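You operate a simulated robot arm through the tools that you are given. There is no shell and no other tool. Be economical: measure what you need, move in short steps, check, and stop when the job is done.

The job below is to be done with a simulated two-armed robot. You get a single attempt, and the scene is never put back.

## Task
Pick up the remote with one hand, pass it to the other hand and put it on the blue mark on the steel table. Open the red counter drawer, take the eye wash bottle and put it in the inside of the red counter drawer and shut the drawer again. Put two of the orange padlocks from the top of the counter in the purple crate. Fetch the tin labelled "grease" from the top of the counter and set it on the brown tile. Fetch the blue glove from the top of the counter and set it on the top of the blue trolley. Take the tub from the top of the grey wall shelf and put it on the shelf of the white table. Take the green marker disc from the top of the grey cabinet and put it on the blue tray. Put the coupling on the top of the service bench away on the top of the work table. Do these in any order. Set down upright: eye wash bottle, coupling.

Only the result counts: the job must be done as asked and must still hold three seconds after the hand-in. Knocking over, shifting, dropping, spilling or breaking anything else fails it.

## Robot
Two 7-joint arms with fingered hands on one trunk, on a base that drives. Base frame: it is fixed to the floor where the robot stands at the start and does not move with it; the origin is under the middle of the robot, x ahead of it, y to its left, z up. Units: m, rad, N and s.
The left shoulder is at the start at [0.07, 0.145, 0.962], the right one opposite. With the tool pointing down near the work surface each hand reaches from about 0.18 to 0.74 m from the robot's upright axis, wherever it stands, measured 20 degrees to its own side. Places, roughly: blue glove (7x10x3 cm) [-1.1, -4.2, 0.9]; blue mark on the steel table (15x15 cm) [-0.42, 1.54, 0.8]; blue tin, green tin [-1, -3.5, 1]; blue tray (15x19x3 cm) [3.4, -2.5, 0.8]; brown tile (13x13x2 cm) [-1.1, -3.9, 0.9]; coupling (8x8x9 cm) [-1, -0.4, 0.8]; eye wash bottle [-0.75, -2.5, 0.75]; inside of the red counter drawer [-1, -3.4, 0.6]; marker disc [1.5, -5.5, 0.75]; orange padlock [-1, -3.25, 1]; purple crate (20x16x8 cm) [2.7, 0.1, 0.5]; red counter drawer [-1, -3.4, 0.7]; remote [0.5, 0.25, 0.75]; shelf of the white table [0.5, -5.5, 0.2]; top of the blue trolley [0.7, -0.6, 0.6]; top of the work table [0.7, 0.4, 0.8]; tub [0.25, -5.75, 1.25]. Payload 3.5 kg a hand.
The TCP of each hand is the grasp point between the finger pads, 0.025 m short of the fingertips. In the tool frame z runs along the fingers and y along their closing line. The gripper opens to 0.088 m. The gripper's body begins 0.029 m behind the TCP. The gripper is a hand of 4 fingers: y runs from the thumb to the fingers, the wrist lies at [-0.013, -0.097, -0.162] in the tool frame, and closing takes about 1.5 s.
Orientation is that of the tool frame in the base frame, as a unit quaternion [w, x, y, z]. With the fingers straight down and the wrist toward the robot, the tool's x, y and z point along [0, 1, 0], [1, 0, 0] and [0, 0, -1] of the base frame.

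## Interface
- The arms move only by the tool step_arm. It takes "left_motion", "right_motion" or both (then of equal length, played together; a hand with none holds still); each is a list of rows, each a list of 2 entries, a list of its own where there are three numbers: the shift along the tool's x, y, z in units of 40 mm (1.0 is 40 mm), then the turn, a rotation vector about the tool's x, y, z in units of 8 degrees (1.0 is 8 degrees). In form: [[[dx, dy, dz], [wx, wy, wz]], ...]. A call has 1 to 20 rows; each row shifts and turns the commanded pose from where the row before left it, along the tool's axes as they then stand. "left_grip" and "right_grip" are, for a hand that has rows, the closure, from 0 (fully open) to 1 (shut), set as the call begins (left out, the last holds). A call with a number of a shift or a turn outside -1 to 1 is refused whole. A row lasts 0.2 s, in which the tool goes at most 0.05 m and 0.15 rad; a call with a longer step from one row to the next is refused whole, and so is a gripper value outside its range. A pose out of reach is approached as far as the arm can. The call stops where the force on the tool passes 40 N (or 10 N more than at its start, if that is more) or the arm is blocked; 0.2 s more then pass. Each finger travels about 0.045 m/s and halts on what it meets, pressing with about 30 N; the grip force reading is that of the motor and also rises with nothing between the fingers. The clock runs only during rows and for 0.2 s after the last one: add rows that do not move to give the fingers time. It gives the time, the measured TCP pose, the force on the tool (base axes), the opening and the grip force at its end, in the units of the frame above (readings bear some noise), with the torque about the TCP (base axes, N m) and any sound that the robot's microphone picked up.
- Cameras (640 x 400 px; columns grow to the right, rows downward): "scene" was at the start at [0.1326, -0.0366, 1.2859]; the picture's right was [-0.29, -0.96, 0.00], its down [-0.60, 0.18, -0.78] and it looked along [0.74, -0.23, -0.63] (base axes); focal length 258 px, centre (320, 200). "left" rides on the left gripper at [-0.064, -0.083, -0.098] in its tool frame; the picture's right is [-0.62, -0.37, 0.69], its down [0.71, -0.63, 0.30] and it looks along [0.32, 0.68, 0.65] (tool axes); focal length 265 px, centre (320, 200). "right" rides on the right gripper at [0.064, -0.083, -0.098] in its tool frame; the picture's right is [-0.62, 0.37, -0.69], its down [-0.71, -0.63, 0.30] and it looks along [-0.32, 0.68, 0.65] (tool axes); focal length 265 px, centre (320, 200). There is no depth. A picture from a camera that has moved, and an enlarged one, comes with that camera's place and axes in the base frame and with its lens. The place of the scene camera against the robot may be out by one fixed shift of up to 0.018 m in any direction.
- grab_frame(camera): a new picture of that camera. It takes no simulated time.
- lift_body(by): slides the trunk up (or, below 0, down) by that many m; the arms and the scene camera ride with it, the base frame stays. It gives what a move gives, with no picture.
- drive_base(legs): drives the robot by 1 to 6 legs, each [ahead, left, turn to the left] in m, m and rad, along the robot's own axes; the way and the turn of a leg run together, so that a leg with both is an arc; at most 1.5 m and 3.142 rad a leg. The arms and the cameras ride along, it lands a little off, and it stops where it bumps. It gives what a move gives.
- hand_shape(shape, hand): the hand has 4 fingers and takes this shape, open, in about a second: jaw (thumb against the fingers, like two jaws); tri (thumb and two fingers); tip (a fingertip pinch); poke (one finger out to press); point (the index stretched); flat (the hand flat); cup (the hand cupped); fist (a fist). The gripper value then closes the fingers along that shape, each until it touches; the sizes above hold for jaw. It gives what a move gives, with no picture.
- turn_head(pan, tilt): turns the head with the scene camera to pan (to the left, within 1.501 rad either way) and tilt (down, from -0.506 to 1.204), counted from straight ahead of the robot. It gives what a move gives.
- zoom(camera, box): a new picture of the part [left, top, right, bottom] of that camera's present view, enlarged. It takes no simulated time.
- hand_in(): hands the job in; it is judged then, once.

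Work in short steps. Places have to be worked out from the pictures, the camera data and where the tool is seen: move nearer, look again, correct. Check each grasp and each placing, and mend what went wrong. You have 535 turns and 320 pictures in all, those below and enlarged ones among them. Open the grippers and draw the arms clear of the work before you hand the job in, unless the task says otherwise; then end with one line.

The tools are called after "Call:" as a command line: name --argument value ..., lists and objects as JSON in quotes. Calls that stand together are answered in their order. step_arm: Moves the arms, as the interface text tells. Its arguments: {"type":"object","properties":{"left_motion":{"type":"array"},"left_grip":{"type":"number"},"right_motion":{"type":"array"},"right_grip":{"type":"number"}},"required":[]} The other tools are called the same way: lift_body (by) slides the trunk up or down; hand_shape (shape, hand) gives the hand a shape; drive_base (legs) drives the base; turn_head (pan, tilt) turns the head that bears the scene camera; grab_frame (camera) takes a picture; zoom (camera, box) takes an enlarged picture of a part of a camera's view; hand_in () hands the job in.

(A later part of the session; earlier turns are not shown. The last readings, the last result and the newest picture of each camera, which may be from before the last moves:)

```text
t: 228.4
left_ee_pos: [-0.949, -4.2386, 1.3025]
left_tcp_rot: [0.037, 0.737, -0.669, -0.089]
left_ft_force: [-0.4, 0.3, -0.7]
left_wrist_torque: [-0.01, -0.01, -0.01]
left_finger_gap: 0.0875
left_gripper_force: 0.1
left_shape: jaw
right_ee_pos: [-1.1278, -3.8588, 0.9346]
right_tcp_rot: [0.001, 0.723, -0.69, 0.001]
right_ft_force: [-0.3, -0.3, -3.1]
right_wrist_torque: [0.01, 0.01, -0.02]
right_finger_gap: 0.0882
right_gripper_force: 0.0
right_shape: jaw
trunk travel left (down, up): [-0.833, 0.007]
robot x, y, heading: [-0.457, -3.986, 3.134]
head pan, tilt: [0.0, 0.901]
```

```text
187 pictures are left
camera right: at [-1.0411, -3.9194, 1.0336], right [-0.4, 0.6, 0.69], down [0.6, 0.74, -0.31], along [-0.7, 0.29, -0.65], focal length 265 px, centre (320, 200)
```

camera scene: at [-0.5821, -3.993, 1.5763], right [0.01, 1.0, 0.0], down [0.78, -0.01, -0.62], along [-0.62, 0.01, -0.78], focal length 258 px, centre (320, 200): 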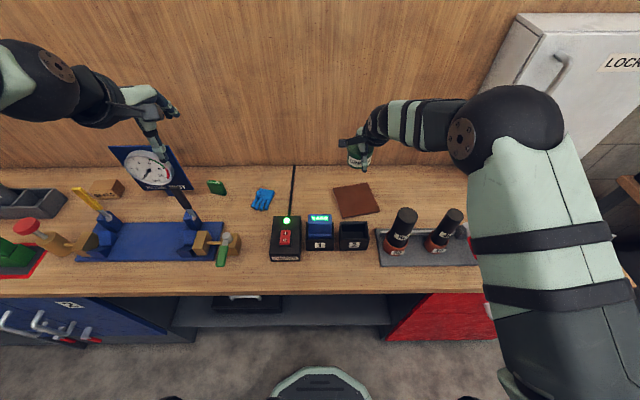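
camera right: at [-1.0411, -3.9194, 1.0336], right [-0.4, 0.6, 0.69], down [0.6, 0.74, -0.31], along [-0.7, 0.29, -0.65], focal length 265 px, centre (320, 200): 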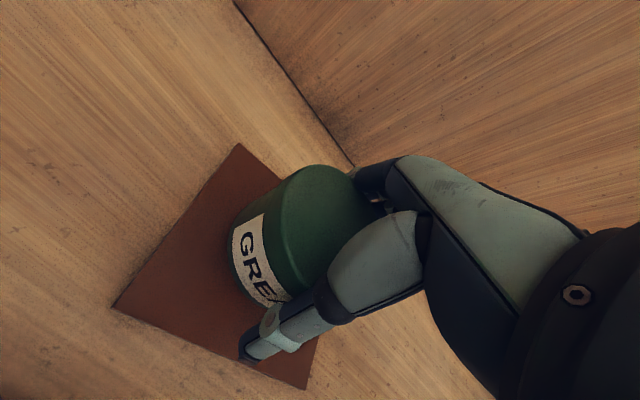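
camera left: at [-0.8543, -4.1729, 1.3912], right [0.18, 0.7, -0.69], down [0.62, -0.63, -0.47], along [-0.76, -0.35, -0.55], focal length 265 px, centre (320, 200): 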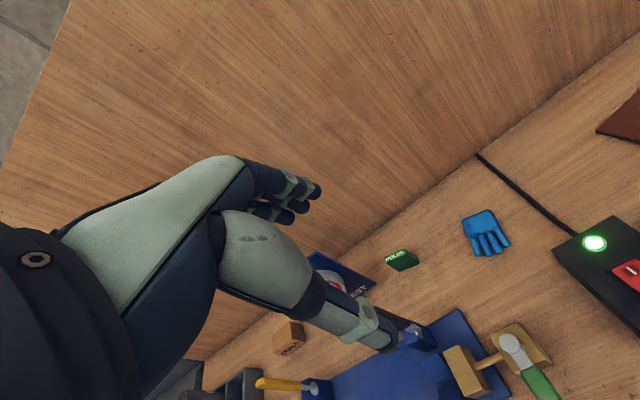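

Still wedged. Lower to contact again and switch the hand to the "flat" shape to free it.

Call:
step_arm --right_motion '[[[0, 0, 0.4], [0, 0, 0]], [[0, 0, 0.25], [0, 0, 0]], [[0, 0, 0.12], [0, 0, 0]]]'

Call:
hand_shape --hand "right" --shape "flat"

Call:
grab_frame --camera "right"

Call:
zoom --camera "scene" --box '[300, 120, 480, 250]'

```text
t: 229.2
left_ee_pos: [-0.9491, -4.2397, 1.3022]
left_tcp_rot: [0.037, 0.737, -0.669, -0.088]
left_ft_force: [-0.3, 0.2, -0.1]
left_wrist_torque: [-0.01, 0.0, 0.0]
left_finger_gap: 0.0875
left_gripper_force: 0.0
left_shape: jaw
right_ee_pos: [-1.1286, -3.8592, 0.9037]
right_tcp_rot: [0.0, 0.723, -0.69, -0.001]
right_ft_force: [0.8, -0.3, -1.9]
right_wrist_torque: [-0.01, 0.04, -0.01]
right_finger_gap: 0.0879
right_gripper_force: 0.1
right_shape: jaw
trunk travel left (down, up): [-0.833, 0.007]
robot x, y, heading: [-0.4581, -3.9788, 3.132]
head pan, tilt: [0.0, 0.901]
```

```text
t: 230.1
left_ee_pos: [-0.9475, -4.2397, 1.3029]
left_tcp_rot: [0.038, 0.736, -0.67, -0.09]
left_ft_force: [-0.6, -0.4, 0.7]
left_wrist_torque: [0.0, 0.0, 0.01]
left_finger_gap: 0.0875
left_gripper_force: 0.0
left_shape: jaw
right_ee_pos: [-1.1283, -3.8598, 0.9067]
right_tcp_rot: [0.003, 0.723, -0.691, -0.001]
right_ft_force: [0.3, -1.9, 8.2]
right_wrist_torque: [-0.11, 0.41, 0.06]
right_finger_gap: 0.0
right_gripper_force: 0.0
right_shape: flat
trunk travel left (down, up): [-0.833, 0.007]
robot x, y, heading: [-0.4597, -3.9834, 3.127]
head pan, tilt: [0.0, 0.901]
```

```text
186 pictures are left
camera right: at [-1.0414, -3.9207, 1.0043], right [-0.39, 0.6, 0.69], down [0.59, 0.74, -0.31], along [-0.7, 0.29, -0.65], focal length 265 px, centre (320, 200)
```

right: 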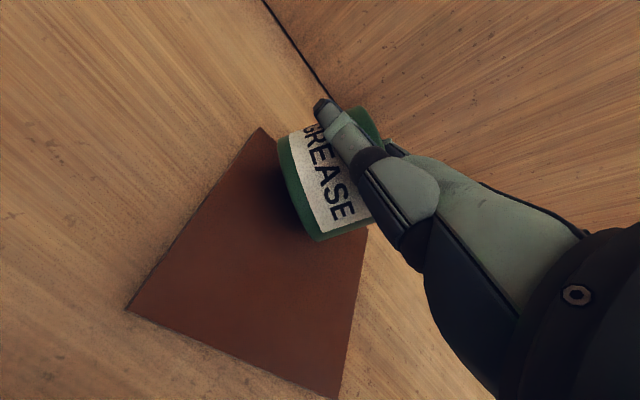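

```text
3.08 times, centred on (390, 185) of scene
camera zoom: at [-0.5813, -3.9931, 1.5765], right [0.01, 1.0, 0.0], down [0.78, -0.01, -0.62], along [-0.62, 0.01, -0.78], focal length 795 px, centre (105, 246)
```

zoom: 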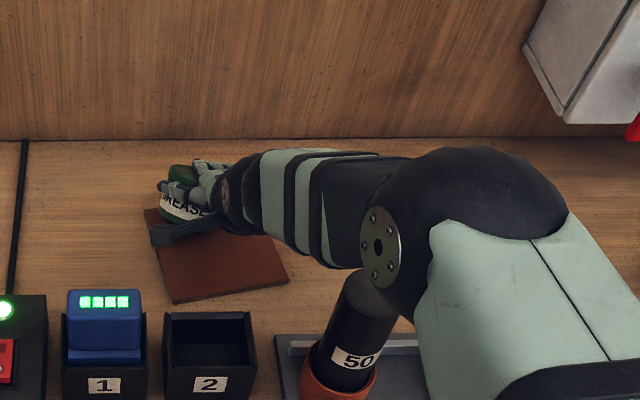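

The tin got pushed back toward the tile's edge. Raise the hand straight up and look.

Call:
step_arm --right_motion '[[[0, 0, -0.3], [0, 0, 0]], [[0, 0, -0.5], [0, 0, 0]], [[0, 0, -0.8], [0, 0, 0]], [[0, 0, -1], [0, 0, 0]], [[0, 0, -1], [0, 0, 0]], [[0, 0, -1], [0, 0, 0]], [[0, 0, -0.5], [0, 0, 0]]]'

Call:
grab_frame --camera "right"

Call:
zoom --camera "scene" --box '[260, 120, 480, 270]'

```text
t: 231.7
left_ee_pos: [-0.9487, -4.2394, 1.3026]
left_tcp_rot: [0.037, 0.737, -0.669, -0.089]
left_ft_force: [0.5, 0.2, 0.0]
left_wrist_torque: [-0.03, 0.0, 0.0]
left_finger_gap: 0.0875
left_gripper_force: 0.1
left_shape: jaw
right_ee_pos: [-1.1258, -3.8596, 1.1103]
right_tcp_rot: [0.0, 0.723, -0.69, 0.0]
right_ft_force: [0.8, 0.4, 0.7]
right_wrist_torque: [-0.02, 0.05, 0.02]
right_finger_gap: 0.0
right_gripper_force: 0.1
right_shape: flat
trunk travel left (down, up): [-0.833, 0.007]
robot x, y, heading: [-0.4594, -3.9848, 3.132]
head pan, tilt: [0.0, 0.901]
```

```text
184 pictures are left
camera right: at [-1.0395, -3.92, 1.2076], right [-0.4, 0.6, 0.69], down [0.6, 0.74, -0.31], along [-0.7, 0.29, -0.65], focal length 265 px, centre (320, 200)
```

right: 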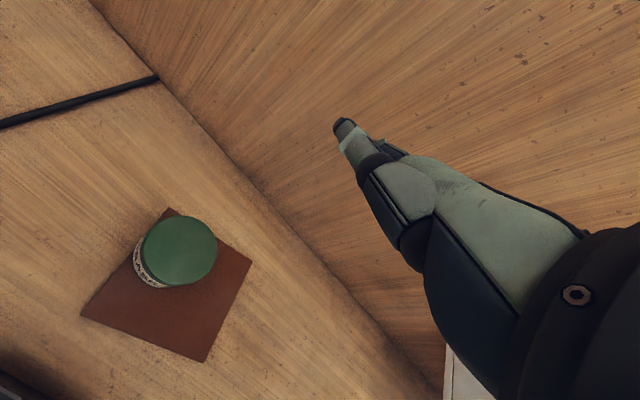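

```text
2.67 times, centred on (370, 195) of scene
camera zoom: at [-0.5827, -3.9928, 1.5763], right [0.01, 1.0, 0.0], down [0.78, -0.01, -0.62], along [-0.62, 0.01, -0.78], focal length 689 px, centre (187, 213)
```

zoom: 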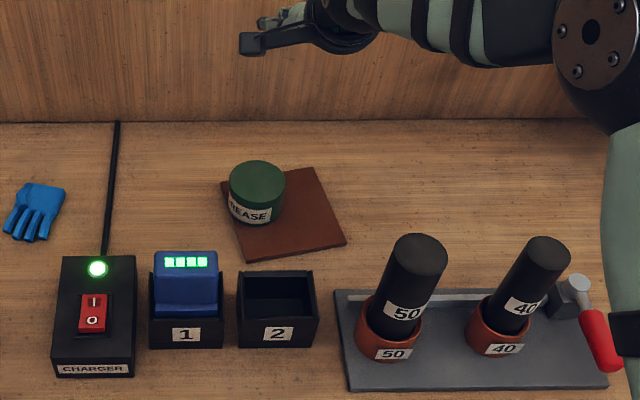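

Tin stands upright but ~3.5 cm off-centre on the tile. I'll regrasp it shallowly (tips only) and shift it to the centre.

Call:
hand_shape --hand "right" --shape "jaw"

Call:
step_arm --right_motion '[[[0.38, 0.15, 0], [0, 0, 0]], [[0.38, 0.16, 0], [0, 0, 0]], [[0, 0, 0.8], [0, 0, 0]], [[0, 0, 0.8], [0, 0, 0]], [[0, 0, 0.6], [0, 0, 0]]]'

Call:
grab_frame --camera "right"

```text
t: 232.6
left_ee_pos: [-0.9486, -4.2388, 1.302]
left_tcp_rot: [0.038, 0.737, -0.669, -0.089]
left_ft_force: [-0.2, 0.2, -0.3]
left_wrist_torque: [0.0, 0.01, 0.04]
left_finger_gap: 0.0876
left_gripper_force: 0.0
left_shape: jaw
right_ee_pos: [-1.1261, -3.8586, 1.1081]
right_tcp_rot: [0.0, 0.723, -0.691, 0.0]
right_ft_force: [0.3, 0.1, -0.3]
right_wrist_torque: [0.01, -0.01, -0.05]
right_finger_gap: 0.0876
right_gripper_force: 0.0
right_shape: jaw
trunk travel left (down, up): [-0.833, 0.007]
robot x, y, heading: [-0.4621, -3.9863, 3.13]
head pan, tilt: [0.0, 0.901]
```

```text
t: 233.8
left_ee_pos: [-0.9483, -4.2396, 1.3009]
left_tcp_rot: [0.038, 0.737, -0.669, -0.088]
left_ft_force: [-0.1, -0.3, 0.9]
left_wrist_torque: [-0.04, -0.01, 0.0]
left_finger_gap: 0.0875
left_gripper_force: 0.0
left_shape: jaw
right_ee_pos: [-1.1407, -3.8917, 1.0223]
right_tcp_rot: [0.001, 0.723, -0.691, 0.0]
right_ft_force: [-0.9, 0.6, -0.4]
right_wrist_torque: [0.0, -0.02, 0.01]
right_finger_gap: 0.0879
right_gripper_force: 0.0
right_shape: jaw
trunk travel left (down, up): [-0.833, 0.007]
robot x, y, heading: [-0.4566, -3.9841, 3.128]
head pan, tilt: [0.0, 0.901]
```

```text
182 pictures are left
camera right: at [-1.0527, -3.9533, 1.1189], right [-0.39, 0.6, 0.69], down [0.6, 0.74, -0.31], along [-0.7, 0.29, -0.65], focal length 265 px, centre (320, 200)
```

right: 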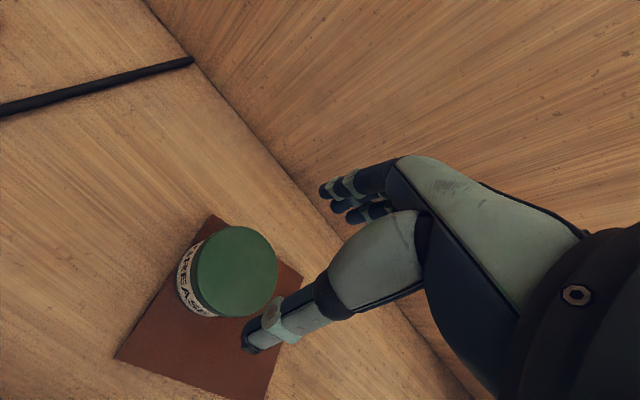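

Nearly centred. Descend so only the tips straddle the tin, then close.

Call:
step_arm --right_motion '[[[-0.16, 0.09, 0.6], [0, 0, 0]], [[0, 0, 0.6], [0, 0, 0]], [[0, 0, 0.6], [0, 0, 0]], [[0, 0, 0.6], [0, 0, 0]]]'

Call:
grab_frame --camera "right"

```text
t: 234.8
left_ee_pos: [-0.952, -4.2391, 1.3013]
left_tcp_rot: [0.037, 0.737, -0.669, -0.088]
left_ft_force: [-0.3, 0.0, -0.8]
left_wrist_torque: [0.0, 0.0, -0.04]
left_finger_gap: 0.0877
left_gripper_force: 0.1
left_shape: jaw
right_ee_pos: [-1.1433, -3.8838, 0.9252]
right_tcp_rot: [0.001, 0.723, -0.691, 0.001]
right_ft_force: [0.4, -0.5, -0.3]
right_wrist_torque: [0.01, -0.01, -0.02]
right_finger_gap: 0.0878
right_gripper_force: 0.0
right_shape: jaw
trunk travel left (down, up): [-0.833, 0.007]
robot x, y, heading: [-0.4562, -3.9828, 3.131]
head pan, tilt: [0.0, 0.901]
```

```text
181 pictures are left
camera right: at [-1.0559, -3.9449, 1.0228], right [-0.4, 0.6, 0.69], down [0.6, 0.74, -0.31], along [-0.7, 0.29, -0.65], focal length 265 px, centre (320, 200)
```

right: 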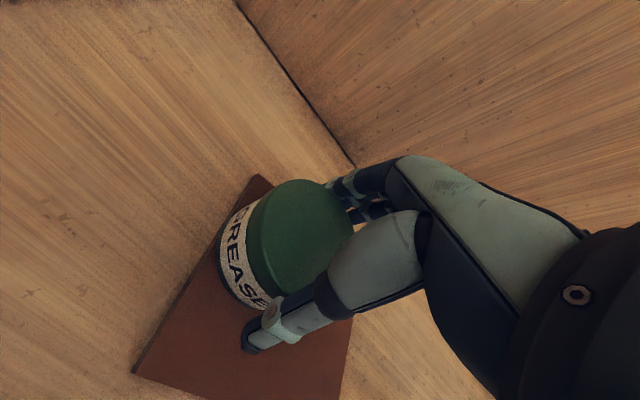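

Lower 8 mm more and close.

Call:
step_arm --right_motion '[[[0, 0, 0.2], [0, 0, 0]], [[0, 0, 0], [0, 0, 0]]]'

Call:
step_arm --right_motion '[[[0, 0, 0], [0, 0, 0]], [[0, 0, 0], [0, 0, 0]], [[0, 0, 0], [0, 0, 0]], [[0, 0, 0], [0, 0, 0]], [[0, 0, 0], [0, 0, 0]], [[0, 0, 0], [0, 0, 0]], [[0, 0, 0], [0, 0, 0]]]' --right_grip 1

Call:
step_arm --right_motion '[[[0, 0, -0.2], [0, 0, 0]], [[-0.4, -0.1, 0], [0, 0, 0]], [[-0.4, -0.1, 0], [0, 0, 0]]]'

Call:
grab_frame --camera "right"

```text
t: 235.4
left_ee_pos: [-0.9493, -4.2393, 1.3015]
left_tcp_rot: [0.037, 0.736, -0.67, -0.089]
left_ft_force: [0.2, 0.2, -0.4]
left_wrist_torque: [-0.03, -0.01, 0.01]
left_finger_gap: 0.0877
left_gripper_force: 0.1
left_shape: jaw
right_ee_pos: [-1.1415, -3.8823, 0.9173]
right_tcp_rot: [0.001, 0.723, -0.691, -0.001]
right_ft_force: [-0.8, -1.5, 0.5]
right_wrist_torque: [0.0, 0.02, 0.01]
right_finger_gap: 0.0879
right_gripper_force: 0.0
right_shape: jaw
trunk travel left (down, up): [-0.833, 0.007]
robot x, y, heading: [-0.4555, -3.9825, 3.133]
head pan, tilt: [0.0, 0.901]
```

```text
t: 237.0
left_ee_pos: [-0.9489, -4.2395, 1.3011]
left_tcp_rot: [0.037, 0.737, -0.669, -0.088]
left_ft_force: [-0.8, -0.1, -0.6]
left_wrist_torque: [0.0, -0.01, 0.02]
left_finger_gap: 0.0873
left_gripper_force: 0.1
left_shape: jaw
right_ee_pos: [-1.1415, -3.8847, 0.9164]
right_tcp_rot: [0.0, 0.723, -0.691, -0.001]
right_ft_force: [-0.1, 0.2, 1.5]
right_wrist_torque: [0.01, -0.13, 0.02]
right_finger_gap: 0.0647
right_gripper_force: 30.0
right_shape: jaw
trunk travel left (down, up): [-0.833, 0.007]
robot x, y, heading: [-0.454, -3.9807, 3.13]
head pan, tilt: [0.0, 0.901]
```

```text
t: 237.8
left_ee_pos: [-0.9479, -4.2381, 1.3017]
left_tcp_rot: [0.038, 0.737, -0.669, -0.088]
left_ft_force: [-0.2, -0.2, -0.3]
left_wrist_torque: [-0.03, 0.0, 0.0]
left_finger_gap: 0.0876
left_gripper_force: 0.0
left_shape: jaw
right_ee_pos: [-1.1338, -3.8502, 0.9224]
right_tcp_rot: [0.0, 0.723, -0.691, 0.0]
right_ft_force: [0.4, 0.6, -2.0]
right_wrist_torque: [0.02, 0.02, -0.01]
right_finger_gap: 0.0651
right_gripper_force: 30.2
right_shape: jaw
trunk travel left (down, up): [-0.833, 0.007]
robot x, y, heading: [-0.4581, -3.9811, 3.13]
head pan, tilt: [0.0, 0.901]
```

```text
180 pictures are left
camera right: at [-1.0476, -3.9109, 1.0205], right [-0.4, 0.6, 0.69], down [0.6, 0.74, -0.31], along [-0.7, 0.29, -0.65], focal length 265 px, centre (320, 200)
```

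right: 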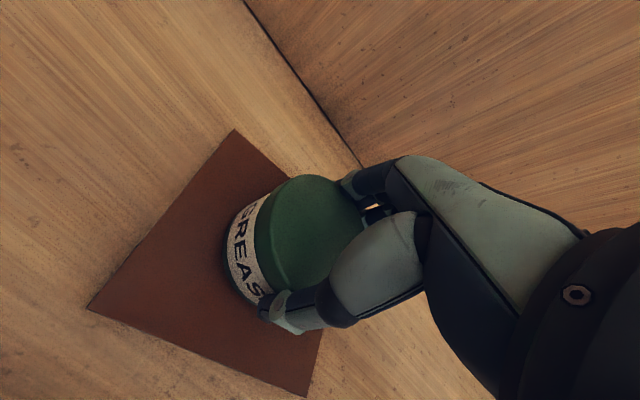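

Centred over the tile. Lower to contact and release.

Call:
step_arm --right_motion '[[[0.1, -0.1, 0.12], [0, 0, 0]], [[0, 0, 0.05], [0, 0, 0]]]'

Call:
step_arm --right_motion '[[[0, 0, 0], [0, 0, 0]], [[0, 0, 0], [0, 0, 0]], [[0, 0, 0], [0, 0, 0]], [[0, 0, 0], [0, 0, 0]], [[0, 0, 0], [0, 0, 0]], [[0, 0, 0], [0, 0, 0]], [[0, 0, -0.3], [0, 0, 0]], [[0, 0, -0.4], [0, 0, 0]]]' --right_grip 0

Call:
grab_frame --camera "right"

```text
t: 238.4
left_ee_pos: [-0.9488, -4.2398, 1.3009]
left_tcp_rot: [0.037, 0.736, -0.67, -0.089]
left_ft_force: [-0.2, 0.1, -0.1]
left_wrist_torque: [0.01, 0.01, 0.03]
left_finger_gap: 0.0877
left_gripper_force: 0.0
left_shape: jaw
right_ee_pos: [-1.1303, -3.8534, 0.9182]
right_tcp_rot: [0.002, 0.723, -0.691, 0.0]
right_ft_force: [0.6, -1.3, -1.2]
right_wrist_torque: [-0.02, -0.03, -0.01]
right_finger_gap: 0.0649
right_gripper_force: 30.0
right_shape: jaw
trunk travel left (down, up): [-0.833, 0.007]
robot x, y, heading: [-0.4592, -3.9834, 3.13]
head pan, tilt: [0.0, 0.901]
```

```text
t: 240.2
left_ee_pos: [-0.9477, -4.2386, 1.3009]
left_tcp_rot: [0.037, 0.737, -0.669, -0.09]
left_ft_force: [0.4, -0.5, -0.3]
left_wrist_torque: [0.0, -0.02, -0.02]
left_finger_gap: 0.0874
left_gripper_force: 0.1
left_shape: jaw
right_ee_pos: [-1.1319, -3.8553, 0.9458]
right_tcp_rot: [0.0, 0.723, -0.691, 0.0]
right_ft_force: [0.4, -0.1, 0.5]
right_wrist_torque: [0.01, -0.03, 0.03]
right_finger_gap: 0.0878
right_gripper_force: 0.1
right_shape: jaw
trunk travel left (down, up): [-0.833, 0.007]
robot x, y, heading: [-0.4589, -3.9877, 3.129]
head pan, tilt: [0.0, 0.901]
```

```text
179 pictures are left
camera right: at [-1.0451, -3.9161, 1.0435], right [-0.4, 0.6, 0.69], down [0.6, 0.74, -0.31], along [-0.7, 0.29, -0.65], focal length 265 px, centre (320, 200)
```

right: 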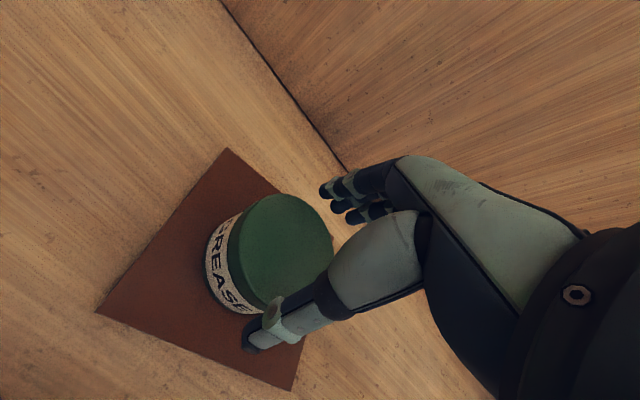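

The grease tin now sits centred on the tile. Raise the right hand, back off, and move to the padlocks (numbers 1 and 2).

Call:
step_arm --right_motion '[[[0, 0, -0.8], [0, 0, 0]], [[0, 0, -1], [0, 0, 0]], [[0, 0, -1], [0, 0, 0]], [[0, 0, -1], [0, 0, 0]], [[0, -0.8, -0.9], [0, 0, 0]], [[0, -0.8, -0.9], [0, 0, 0]], [[0, -0.8, -0.9], [0, 0, 0]], [[0, -0.8, 0], [0, 0, 0]], [[0, -0.8, 0], [0, 0, 0]]]' --left_motion '[[[0, 0, 0], [0.6, 0, 0]], [[0, 0, 0], [0.6, 0, 0]], [[0, 0, 0], [0, 0, 0]], [[0, -0.5, 0], [0, 0, 0]], [[0, -0.5, 0], [0, 0, 0]], [[0, -0.5, 0], [0, 0, 0]], [[0, 0, 0], [0, 0, 0]], [[0, 0, 0], [0, 0, 0]], [[0, 0, 0], [0, 0, 0]]]'

Call:
drive_base --legs '[[-0.15, 0, 0], [0, -0.74, 0]]'

Call:
lift_body --by -0.15

Call:
grab_frame --camera "scene"

Call:
grab_frame --camera "right"

Call:
grab_frame --camera "left"

```text
t: 242.2
left_ee_pos: [-0.8862, -4.2354, 1.3018]
left_tcp_rot: [-0.024, 0.737, -0.675, -0.032]
left_ft_force: [0.6, -0.4, -0.5]
left_wrist_torque: [0.01, 0.01, 0.0]
left_finger_gap: 0.0876
left_gripper_force: 0.2
left_shape: jaw
right_ee_pos: [-0.9674, -3.8464, 1.2051]
right_tcp_rot: [0.002, 0.724, -0.69, -0.001]
right_ft_force: [0.0, 0.2, 0.4]
right_wrist_torque: [-0.02, 0.02, -0.01]
right_finger_gap: 0.0877
right_gripper_force: 0.1
right_shape: jaw
trunk travel left (down, up): [-0.833, 0.007]
robot x, y, heading: [-0.4597, -3.9817, 3.134]
head pan, tilt: [0.0, 0.901]
```

```text
t: 247.2
left_ee_pos: [-0.734, -3.501, 1.3004]
left_tcp_rot: [-0.025, 0.734, -0.678, -0.033]
left_ft_force: [0.3, -0.8, 0.7]
left_wrist_torque: [0.01, 0.03, 0.0]
left_finger_gap: 0.0876
left_gripper_force: 0.0
left_shape: jaw
right_ee_pos: [-0.8142, -3.1121, 1.2056]
right_tcp_rot: [0.0, 0.72, -0.694, 0.001]
right_ft_force: [0.8, 0.5, 0.3]
right_wrist_torque: [0.01, 0.01, -0.01]
right_finger_gap: 0.0877
right_gripper_force: 0.1
right_shape: jaw
trunk travel left (down, up): [-0.833, 0.007]
robot x, y, heading: [-0.3, -3.2478, 3.117]
head pan, tilt: [0.0, 0.901]
```

```text
t: 248.9
left_ee_pos: [-0.7346, -3.5002, 1.1515]
left_tcp_rot: [-0.024, 0.734, -0.678, -0.032]
left_ft_force: [-0.1, -0.5, -0.2]
left_wrist_torque: [0.0, 0.01, -0.03]
left_finger_gap: 0.0875
left_gripper_force: 0.1
left_shape: jaw
right_ee_pos: [-0.8144, -3.1113, 1.0555]
right_tcp_rot: [0.0, 0.72, -0.694, 0.0]
right_ft_force: [0.1, 0.0, 0.4]
right_wrist_torque: [-0.03, 0.01, 0.01]
right_finger_gap: 0.0876
right_gripper_force: 0.3
right_shape: jaw
trunk travel left (down, up): [-0.683, 0.157]
robot x, y, heading: [-0.3034, -3.2494, 3.124]
head pan, tilt: [0.0, 0.901]
```

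```text
178 pictures are left
camera scene: at [-0.4269, -3.2603, 1.4263], right [0.02, 1.0, 0.0], down [0.78, -0.01, -0.62], along [-0.62, 0.01, -0.78], focal length 258 px, centre (320, 200)
```

scene: 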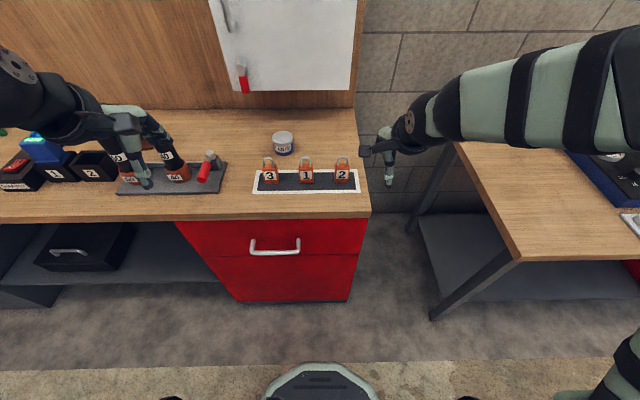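

```text
177 pictures are left
camera right: at [-0.7266, -3.1729, 1.1526], right [-0.39, 0.61, 0.69], down [0.6, 0.74, -0.31], along [-0.7, 0.3, -0.65], focal length 265 px, centre (320, 200)
```

right: 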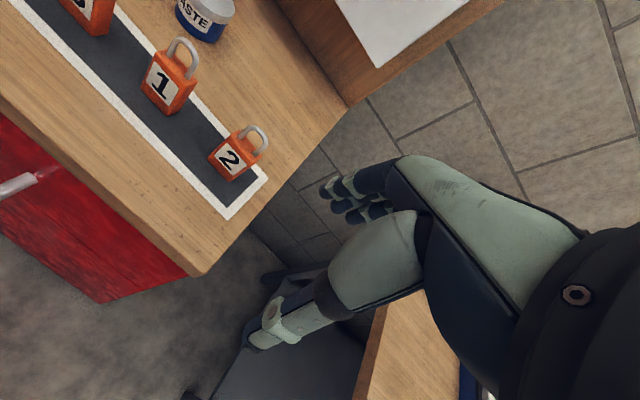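

```text
176 pictures are left
camera left: at [-0.6552, -3.4371, 1.2555], right [0.31, 0.7, -0.64], down [0.68, -0.63, -0.37], along [-0.66, -0.33, -0.67], focal length 265 px, centre (320, 200)
```

left: 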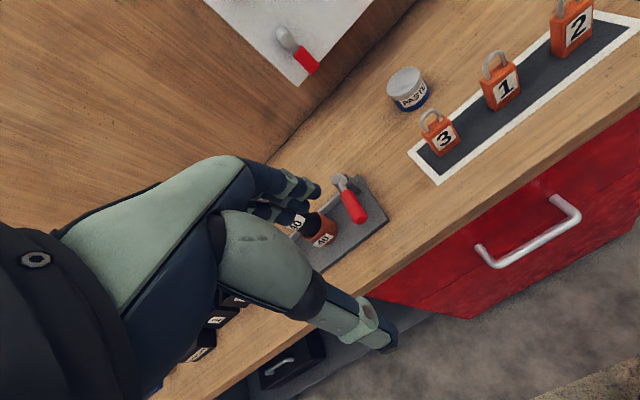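

Locks 1 ≈(-0.929,-3.28), 2 ≈(-0.929,-3.177). Move the right hand over lock 2.

Call:
step_arm --right_motion '[[[0.39, 0.73, 0], [0, 0, 0]], [[0.39, 0.73, 0], [0, 0, 0]], [[0.39, 0.73, 0], [0, 0, 0]], [[0.37, 0.73, 0], [0, 0, 0]]]' --left_motion '[[[0, 0, -0.5], [0, 0.57, 0]], [[0, 0, -0.5], [0, 0, 0]], [[0, 0, 0], [0, 0, 0]], [[0, 0, 0], [0, 0, 0]]]'

Call:
grab_frame --camera "right"

```text
t: 249.9
left_ee_pos: [-0.7353, -3.5029, 1.1876]
left_tcp_rot: [0.002, 0.735, -0.678, -0.002]
left_ft_force: [-0.1, -0.1, -0.3]
left_wrist_torque: [0.01, -0.01, 0.04]
left_finger_gap: 0.0876
left_gripper_force: 0.1
left_shape: jaw
right_ee_pos: [-0.9305, -3.1793, 1.0529]
right_tcp_rot: [0.001, 0.72, -0.694, 0.0]
right_ft_force: [0.4, 0.0, -0.4]
right_wrist_torque: [-0.03, -0.01, -0.03]
right_finger_gap: 0.0881
right_gripper_force: 0.1
right_shape: jaw
trunk travel left (down, up): [-0.683, 0.157]
robot x, y, heading: [-0.3021, -3.2506, 3.12]
head pan, tilt: [0.0, 0.901]
```

```text
175 pictures are left
camera right: at [-0.843, -3.2405, 1.1513], right [-0.39, 0.61, 0.69], down [0.6, 0.74, -0.31], along [-0.7, 0.3, -0.65], focal length 265 px, centre (320, 200)
```

right: 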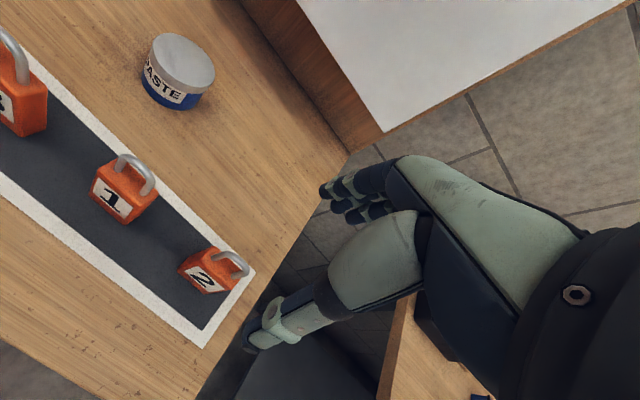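

Well aligned; tiny forward shift and descend to TCP ≈0.93.

Call:
step_arm --right_motion '[[[0.05, 0.2, 0.7], [0, 0, 0]], [[0, 0, 0.7], [0, 0, 0]], [[0, 0, 0.6], [0, 0, 0]], [[0, 0, 0.5], [0, 0, 0]], [[0, 0, 0.5], [0, 0, 0]]]'

Call:
grab_frame --camera "right"

Call:
zoom --camera "scene" --box '[240, 110, 420, 230]'

```text
t: 251.1
left_ee_pos: [-0.7336, -3.5019, 1.19]
left_tcp_rot: [0.002, 0.735, -0.678, -0.003]
left_ft_force: [0.4, -0.2, 1.0]
left_wrist_torque: [0.01, -0.01, -0.01]
left_finger_gap: 0.0876
left_gripper_force: 0.0
left_shape: jaw
right_ee_pos: [-0.9378, -3.1789, 0.9356]
right_tcp_rot: [0.002, 0.721, -0.693, 0.0]
right_ft_force: [0.4, -0.5, 0.0]
right_wrist_torque: [0.0, 0.04, -0.02]
right_finger_gap: 0.0878
right_gripper_force: 0.1
right_shape: jaw
trunk travel left (down, up): [-0.683, 0.157]
robot x, y, heading: [-0.3035, -3.2535, 3.116]
head pan, tilt: [0.0, 0.901]
```

```text
174 pictures are left
camera right: at [-0.8503, -3.2408, 1.0325], right [-0.39, 0.61, 0.69], down [0.6, 0.74, -0.31], along [-0.7, 0.3, -0.65], focal length 265 px, centre (320, 200)
```

right: 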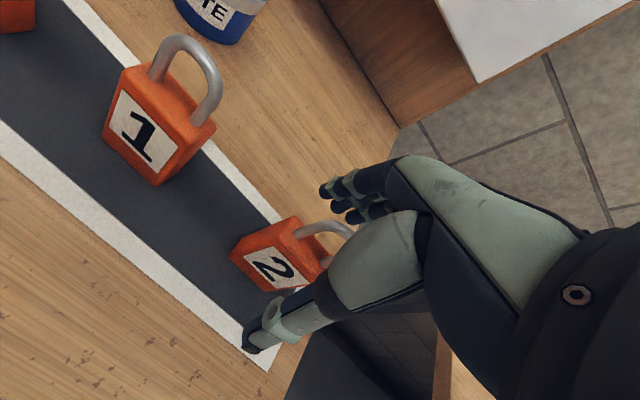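

```text
3.33 times, centred on (330, 170) of scene
camera zoom: at [-0.4277, -3.2601, 1.4262], right [0.02, 1.0, 0.0], down [0.78, -0.01, -0.62], along [-0.62, 0.01, -0.78], focal length 861 px, centre (287, 300)
```

zoom: 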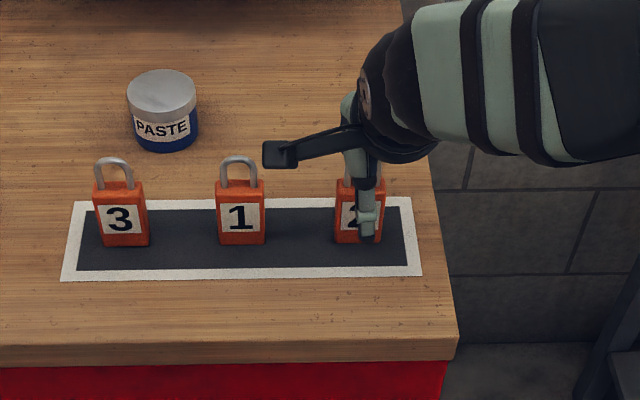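

Centred; lower 8 mm more and close.

Call:
step_arm --right_motion '[[[0, 0, 0.2], [0, 0, 0]], [[0, 0, 0], [0, 0, 0]]]'

Call:
step_arm --right_motion '[[[0, 0, 0], [0, 0, 0]], [[0, 0, 0], [0, 0, 0]], [[0, 0, 0], [0, 0, 0]], [[0, 0, 0], [0, 0, 0]], [[0, 0, 0], [0, 0, 0]], [[0, 0, 0], [0, 0, 0]], [[0, 0, 0], [0, 0, 0]], [[0, 0, 0], [0, 0, 0]], [[0, 0, 0], [0, 0, 0]]]' --right_grip 1

Call:
grab_frame --camera "right"

```text
t: 251.7
left_ee_pos: [-0.7329, -3.5019, 1.1895]
left_tcp_rot: [0.003, 0.735, -0.678, -0.003]
left_ft_force: [0.2, 0.2, -0.4]
left_wrist_torque: [-0.05, 0.01, 0.0]
left_finger_gap: 0.0877
left_gripper_force: 0.0
left_shape: jaw
right_ee_pos: [-0.9357, -3.1793, 0.9277]
right_tcp_rot: [-0.001, 0.721, -0.693, -0.001]
right_ft_force: [-0.7, -0.1, -0.3]
right_wrist_torque: [-0.01, 0.01, 0.0]
right_finger_gap: 0.0878
right_gripper_force: 0.0
right_shape: jaw
trunk travel left (down, up): [-0.683, 0.157]
robot x, y, heading: [-0.3031, -3.2538, 3.125]
head pan, tilt: [0.0, 0.901]
```

```text
t: 253.7
left_ee_pos: [-0.7329, -3.5005, 1.1887]
left_tcp_rot: [0.002, 0.735, -0.678, -0.003]
left_ft_force: [0.3, -0.9, -0.7]
left_wrist_torque: [-0.01, -0.02, 0.0]
left_finger_gap: 0.0877
left_gripper_force: 0.1
left_shape: jaw
right_ee_pos: [-0.9355, -3.1787, 0.9271]
right_tcp_rot: [0.001, 0.721, -0.693, -0.001]
right_ft_force: [0.4, -1.0, 0.9]
right_wrist_torque: [0.0, 0.01, 0.0]
right_finger_gap: 0.0146
right_gripper_force: 30.1
right_shape: jaw
trunk travel left (down, up): [-0.683, 0.157]
robot x, y, heading: [-0.3071, -3.2508, 3.126]
head pan, tilt: [0.0, 0.901]
```

```text
172 pictures are left
camera right: at [-0.8494, -3.2408, 1.0245], right [-0.39, 0.61, 0.69], down [0.6, 0.74, -0.31], along [-0.7, 0.3, -0.65], focal length 265 px, centre (320, 200)
```

right: 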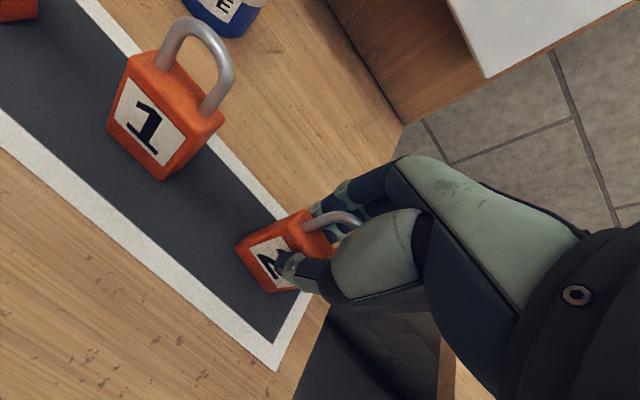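

Gripped. Lift and draw the right hand back and right; bring the left hand toward lock 1.

Call:
step_arm --right_motion '[[[0, 0, -0.5], [0, 0, 0]], [[0, 0, -0.9], [0, 0, 0]], [[0, 0, -1], [0, 0, 0]], [[0, 0, -1], [0, 0, 0]], [[0, 0, -1], [0, 0, 0]], [[-0.8, -0.6, 0], [0, 0, 0]], [[-0.8, -0.6, 0], [0, 0, 0]], [[-0.8, -0.6, 0], [0, 0, 0]], [[-0.8, -0.6, 0], [0, 0, 0]], [[-0.8, -0.6, 0], [0, 0, 0]]]'

Call:
step_arm --left_motion '[[[-0.8, 0.7, 0], [0, 0, 0]], [[-0.8, 0.7, 0], [0, 0, 0]], [[-0.8, 0.7, 0], [0, 0, 0]], [[-0.8, 0.7, 0], [0, 0, 0]], [[-0.8, 0.7, 0], [0, 0, 0]], [[-0.8, 0.7, 0.5], [0, 0, 0]], [[-0.7, 0.5, 0.8], [0, 0, 0]], [[0, 0, 0.9], [0, 0, 0]], [[0, 0, 0.9], [0, 0, 0]]]'

Call:
grab_frame --camera "left"

Call:
grab_frame --camera "right"

```text
t: 255.9
left_ee_pos: [-0.7327, -3.5004, 1.1886]
left_tcp_rot: [0.003, 0.735, -0.678, -0.003]
left_ft_force: [0.0, -0.1, 0.3]
left_wrist_torque: [-0.01, -0.03, -0.01]
left_finger_gap: 0.0878
left_gripper_force: 0.1
left_shape: jaw
right_ee_pos: [-0.8201, -3.0158, 1.101]
right_tcp_rot: [0.001, 0.721, -0.693, 0.0]
right_ft_force: [-0.3, -0.5, -0.7]
right_wrist_torque: [-0.02, 0.01, 0.02]
right_finger_gap: 0.0143
right_gripper_force: 29.8
right_shape: jaw
trunk travel left (down, up): [-0.683, 0.157]
robot x, y, heading: [-0.3017, -3.2518, 3.123]
head pan, tilt: [0.0, 0.901]
```

```text
t: 257.9
left_ee_pos: [-0.9416, -3.2988, 1.0657]
left_tcp_rot: [0.002, 0.735, -0.678, -0.003]
left_ft_force: [-0.4, -0.2, -0.6]
left_wrist_torque: [0.03, 0.01, 0.02]
left_finger_gap: 0.0876
left_gripper_force: 0.0
left_shape: jaw
right_ee_pos: [-0.8228, -3.0172, 1.1001]
right_tcp_rot: [0.0, 0.721, -0.693, 0.001]
right_ft_force: [-0.2, -1.2, -0.9]
right_wrist_torque: [0.0, 0.04, -0.01]
right_finger_gap: 0.0145
right_gripper_force: 29.8
right_shape: jaw
trunk travel left (down, up): [-0.683, 0.157]
robot x, y, heading: [-0.3013, -3.247, 3.125]
head pan, tilt: [0.0, 0.901]
```

```text
171 pictures are left
camera left: at [-0.8644, -3.2271, 1.1662], right [0.31, 0.65, -0.69], down [0.68, -0.66, -0.31], along [-0.66, -0.38, -0.65], focal length 265 px, centre (320, 200)
```

left: 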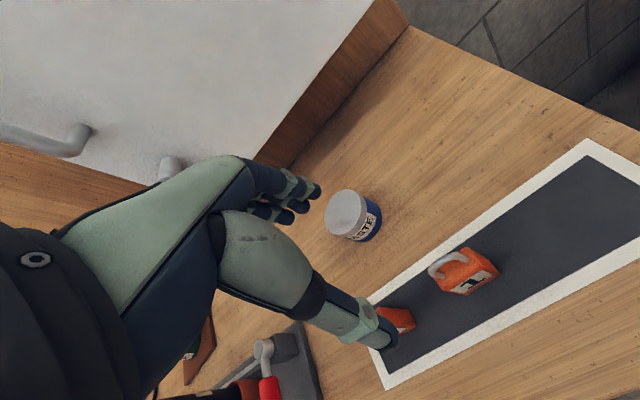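

```text
170 pictures are left
camera right: at [-0.7361, -3.0789, 1.1992], right [-0.39, 0.61, 0.69], down [0.6, 0.74, -0.31], along [-0.7, 0.3, -0.65], focal length 265 px, centre (320, 200)
```

right: 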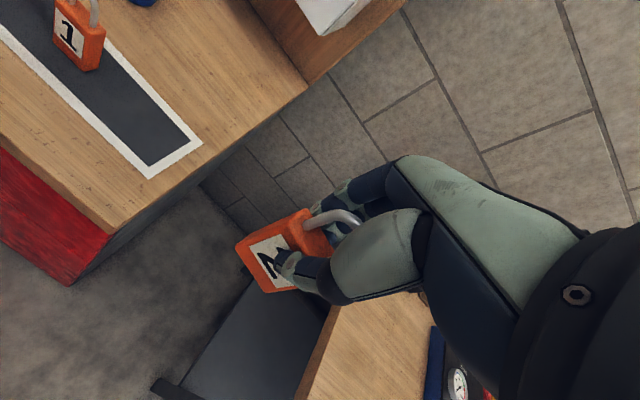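

Lock 2 held. Align the left hand over lock 1 and descend partly, then check.

Call:
step_arm --left_motion '[[[-0.55, -0.22, 0], [0, 0, 0]], [[0, 0, 0.8], [0, 0, 0]], [[0, 0, 0.8], [0, 0, 0]], [[0, 0, 0.7], [0, 0, 0]]]'

Call:
grab_frame --camera "left"

```text
t: 258.9
left_ee_pos: [-0.9339, -3.2777, 0.9763]
left_tcp_rot: [0.003, 0.735, -0.678, -0.004]
left_ft_force: [-0.4, -0.4, -0.8]
left_wrist_torque: [-0.01, -0.02, 0.01]
left_finger_gap: 0.0877
left_gripper_force: 0.1
left_shape: jaw
right_ee_pos: [-0.8222, -3.0175, 1.1007]
right_tcp_rot: [0.0, 0.721, -0.693, 0.001]
right_ft_force: [0.1, 1.0, -0.1]
right_wrist_torque: [0.0, 0.0, 0.0]
right_finger_gap: 0.0145
right_gripper_force: 29.9
right_shape: jaw
trunk travel left (down, up): [-0.683, 0.157]
robot x, y, heading: [-0.3026, -3.2525, 3.123]
head pan, tilt: [0.0, 0.901]
```

```text
169 pictures are left
camera left: at [-0.8561, -3.2055, 1.0762], right [0.31, 0.65, -0.7], down [0.68, -0.66, -0.31], along [-0.66, -0.38, -0.65], focal length 265 px, centre (320, 200)
```

left: 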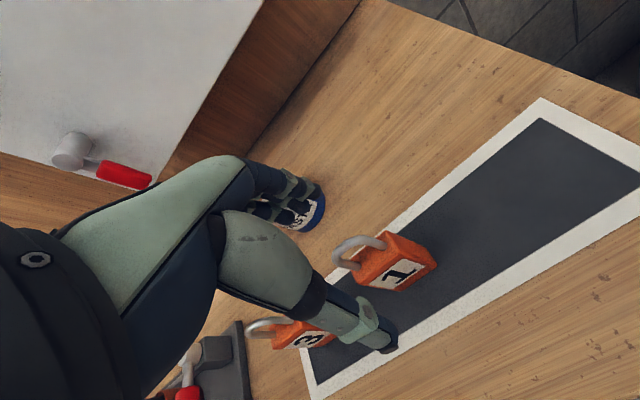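

Good. Descend 4.8 cm and close.

Call:
step_arm --left_motion '[[[-0.1, -0.08, 0.5], [0, 0, 0]], [[0, 0, 0.4], [0, 0, 0]], [[0, 0, 0.3], [0, 0, 0]]]'

Call:
step_arm --left_motion '[[[0, 0, 0], [0, 0, 0]], [[0, 0, 0], [0, 0, 0]], [[0, 0, 0], [0, 0, 0]], [[0, 0, 0], [0, 0, 0]], [[0, 0, 0], [0, 0, 0]], [[0, 0, 0], [0, 0, 0]], [[0, 0, 0], [0, 0, 0]], [[0, 0, 0], [0, 0, 0]], [[0, 0, 0], [0, 0, 0]]]' --left_grip 1

Call:
grab_frame --camera "left"

```text
t: 259.7
left_ee_pos: [-0.9294, -3.272, 0.9269]
left_tcp_rot: [0.002, 0.735, -0.678, -0.003]
left_ft_force: [-0.6, -0.3, 0.0]
left_wrist_torque: [-0.02, 0.02, -0.02]
left_finger_gap: 0.0879
left_gripper_force: 0.0
left_shape: jaw
right_ee_pos: [-0.8204, -3.0164, 1.1015]
right_tcp_rot: [0.002, 0.72, -0.694, 0.0]
right_ft_force: [-0.1, -0.3, -0.7]
right_wrist_torque: [-0.02, 0.04, -0.04]
right_finger_gap: 0.0144
right_gripper_force: 29.8
right_shape: jaw
trunk travel left (down, up): [-0.683, 0.157]
robot x, y, heading: [-0.3014, -3.2539, 3.123]
head pan, tilt: [0.0, 0.901]
```

```text
t: 261.7
left_ee_pos: [-0.9305, -3.2729, 0.9267]
left_tcp_rot: [0.002, 0.735, -0.678, -0.003]
left_ft_force: [-0.5, -0.8, 0.1]
left_wrist_torque: [-0.02, -0.02, -0.03]
left_finger_gap: 0.0146
left_gripper_force: 30.4
left_shape: jaw
right_ee_pos: [-0.822, -3.018, 1.1026]
right_tcp_rot: [0.002, 0.72, -0.694, 0.0]
right_ft_force: [-0.3, -0.2, -0.6]
right_wrist_torque: [-0.01, -0.04, 0.0]
right_finger_gap: 0.0141
right_gripper_force: 30.0
right_shape: jaw
trunk travel left (down, up): [-0.683, 0.157]
robot x, y, heading: [-0.3028, -3.2531, 3.124]
head pan, tilt: [0.0, 0.901]
```

```text
168 pictures are left
camera left: at [-0.8526, -3.2006, 1.0274], right [0.31, 0.65, -0.69], down [0.68, -0.66, -0.31], along [-0.66, -0.38, -0.65], focal length 265 px, centre (320, 200)
```

left: 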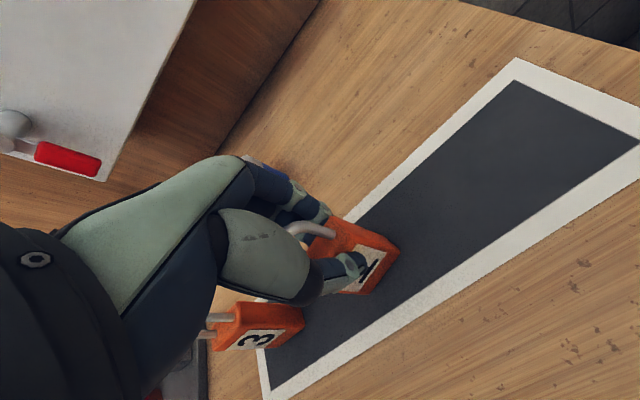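

Both padlocks are gripped. Lift the left one and retract, then turn around to survey the way to the crate.

Call:
step_arm --left_motion '[[[0, 0, -0.5], [0, 0, 0]], [[0, 0, -0.9], [0, 0, 0]], [[0, 0, -1], [0, 0, 0]], [[0, 0, -1], [0, 0, 0]], [[0, 0, -1], [0, 0, 0]], [[0.7, -0.6, 0], [0, 0, 0]], [[0.7, -0.6, 0], [0, 0, 0]], [[0.7, -0.6, 0], [0, 0, 0]], [[0.7, -0.6, 0], [0, 0, 0]], [[0.7, -0.6, 0], [0, 0, 0]], [[0.7, -0.6, 0], [0, 0, 0]]]'

Call:
drive_base --legs '[[-0.5, 0, 0], [0, 0, -1.57], [0, 0, -1.57]]'

Call:
turn_head --pan 0.0 --tilt 0.35

Call:
grab_frame --camera "scene"

```text
t: 264.1
left_ee_pos: [-0.7732, -3.432, 1.1012]
left_tcp_rot: [0.001, 0.735, -0.678, -0.005]
left_ft_force: [0.4, 0.2, -1.5]
left_wrist_torque: [0.06, -0.02, 0.01]
left_finger_gap: 0.0146
left_gripper_force: 29.7
left_shape: jaw
right_ee_pos: [-0.8212, -3.0216, 1.1017]
right_tcp_rot: [0.0, 0.72, -0.694, -0.002]
right_ft_force: [-0.2, 0.2, -0.6]
right_wrist_torque: [0.04, 0.02, -0.02]
right_finger_gap: 0.0143
right_gripper_force: 30.7
right_shape: jaw
trunk travel left (down, up): [-0.683, 0.157]
robot x, y, heading: [-0.3059, -3.2528, 3.12]
head pan, tilt: [0.0, 0.901]
```

```text
t: 274.4
left_ee_pos: [0.6396, -3.0542, 1.1018]
left_tcp_rot: [0.003, 0.653, 0.758, 0.002]
left_ft_force: [1.2, -0.7, -0.9]
left_wrist_torque: [0.02, 0.01, -0.02]
left_finger_gap: 0.0143
left_gripper_force: 29.5
left_shape: jaw
right_ee_pos: [0.7167, -3.4593, 1.1018]
right_tcp_rot: [0.0, 0.669, 0.743, 0.001]
right_ft_force: [-0.9, 0.1, -1.7]
right_wrist_torque: [-0.01, 0.02, -0.01]
right_finger_gap: 0.0145
right_gripper_force: 30.1
right_shape: jaw
trunk travel left (down, up): [-0.683, 0.157]
robot x, y, heading: [0.1848, -3.2623, 0.049]
head pan, tilt: [0.0, 0.901]
```

```text
t: 275.4
left_ee_pos: [0.6405, -3.0543, 1.102]
left_tcp_rot: [0.003, 0.652, 0.758, 0.002]
left_ft_force: [0.9, -0.1, -1.2]
left_wrist_torque: [0.02, -0.01, 0.01]
left_finger_gap: 0.0142
left_gripper_force: 30.1
left_shape: jaw
right_ee_pos: [0.7168, -3.4601, 1.1012]
right_tcp_rot: [0.0, 0.668, 0.744, 0.001]
right_ft_force: [0.6, 0.3, -0.7]
right_wrist_torque: [-0.01, -0.03, -0.01]
right_finger_gap: 0.0141
right_gripper_force: 29.9
right_shape: jaw
trunk travel left (down, up): [-0.683, 0.157]
robot x, y, heading: [0.1811, -3.2598, 0.056]
head pan, tilt: [0.0, 0.351]
```

```text
167 pictures are left
camera scene: at [0.3258, -3.2672, 1.4737], right [0.05, -1.0, 0.0], down [-0.34, -0.02, -0.94], along [0.94, 0.05, -0.34], focal length 258 px, centre (320, 200)
```

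scene: 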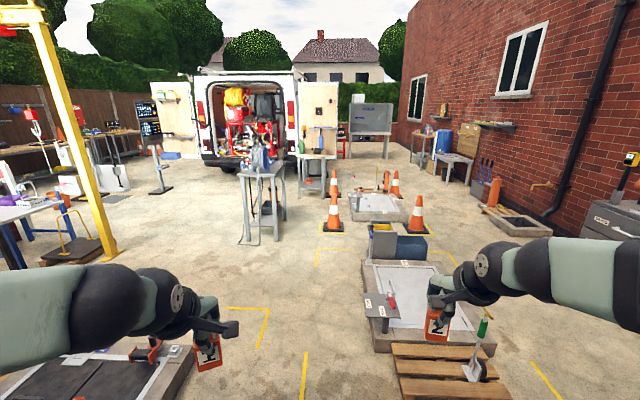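

The corridor straight ahead (y≈-3) is free. I advance along it and look left toward the crate table.

Call:
drive_base --legs '[[0, 0.26, -0.056], [1.45, 0, 0], [0.4, 0, 0]]'

Call:
turn_head --pan 1.2 --tilt 0.35

Call:
grab_frame --camera "scene"

Call:
turn_head --pan 0.2 --tilt 0.5

Call:
grab_frame --camera "scene"

```text
t: 286.1
left_ee_pos: [2.4722, -2.7757, 1.1034]
left_tcp_rot: [0.004, 0.665, 0.747, 0.003]
left_ft_force: [0.7, 0.3, -1.7]
left_wrist_torque: [0.05, -0.03, 0.0]
left_finger_gap: 0.0142
left_gripper_force: 29.6
left_shape: jaw
right_ee_pos: [2.5344, -3.1841, 1.1023]
right_tcp_rot: [0.001, 0.681, 0.732, 0.0]
right_ft_force: [0.3, -0.4, -0.8]
right_wrist_torque: [-0.02, -0.01, 0.0]
right_finger_gap: 0.0141
right_gripper_force: 29.3
right_shape: jaw
trunk travel left (down, up): [-0.683, 0.157]
robot x, y, heading: [2.0077, -2.9705, 0.013]
head pan, tilt: [0.0, 0.351]
```

```text
t: 287.5
left_ee_pos: [2.4722, -2.7752, 1.1015]
left_tcp_rot: [0.003, 0.665, 0.747, 0.003]
left_ft_force: [-0.3, 0.0, -0.9]
left_wrist_torque: [-0.01, -0.02, 0.01]
left_finger_gap: 0.0141
left_gripper_force: 30.0
left_shape: jaw
right_ee_pos: [2.5345, -3.1845, 1.1023]
right_tcp_rot: [-0.001, 0.681, 0.732, 0.001]
right_ft_force: [0.4, -0.2, -0.9]
right_wrist_torque: [-0.01, 0.0, 0.0]
right_finger_gap: 0.0142
right_gripper_force: 30.0
right_shape: jaw
trunk travel left (down, up): [-0.683, 0.157]
robot x, y, heading: [2.0084, -2.9703, 0.014]
head pan, tilt: [1.201, 0.351]
```

```text
166 pictures are left
camera scene: at [2.0912, -2.8914, 1.4738], right [0.94, -0.35, 0.0], down [-0.12, -0.32, -0.94], along [0.33, 0.88, -0.34], focal length 258 px, centre (320, 200)
```

scene: 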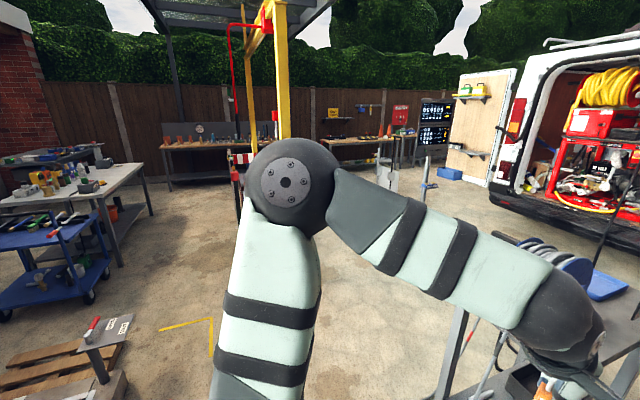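

```text
t: 288.8
left_ee_pos: [2.4732, -2.7761, 1.1027]
left_tcp_rot: [0.004, 0.665, 0.747, 0.003]
left_ft_force: [0.8, -0.6, -1.5]
left_wrist_torque: [-0.02, 0.0, -0.02]
left_finger_gap: 0.0142
left_gripper_force: 30.1
left_shape: jaw
right_ee_pos: [2.5348, -3.1849, 1.1011]
right_tcp_rot: [0.0, 0.681, 0.732, 0.001]
right_ft_force: [0.5, 0.2, -0.9]
right_wrist_torque: [0.02, -0.02, 0.02]
right_finger_gap: 0.0143
right_gripper_force: 30.0
right_shape: jaw
trunk travel left (down, up): [-0.683, 0.157]
robot x, y, heading: [2.0077, -2.9683, 0.019]
head pan, tilt: [0.201, 0.499]
```

```text
165 pictures are left
camera scene: at [2.1475, -2.9591, 1.4601], right [0.21, -0.98, 0.0], down [-0.47, -0.1, -0.88], along [0.86, 0.19, -0.48], focal length 258 px, centre (320, 200)
```

scene: 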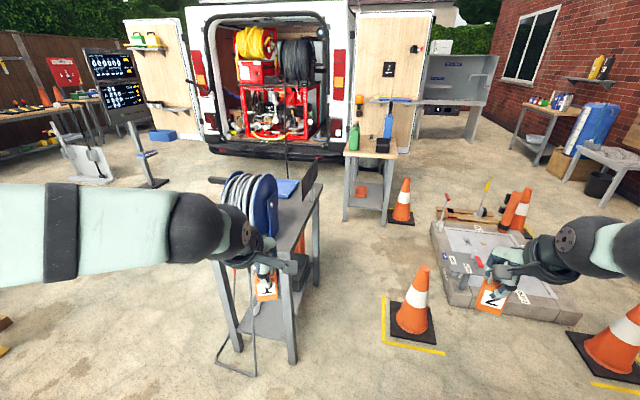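

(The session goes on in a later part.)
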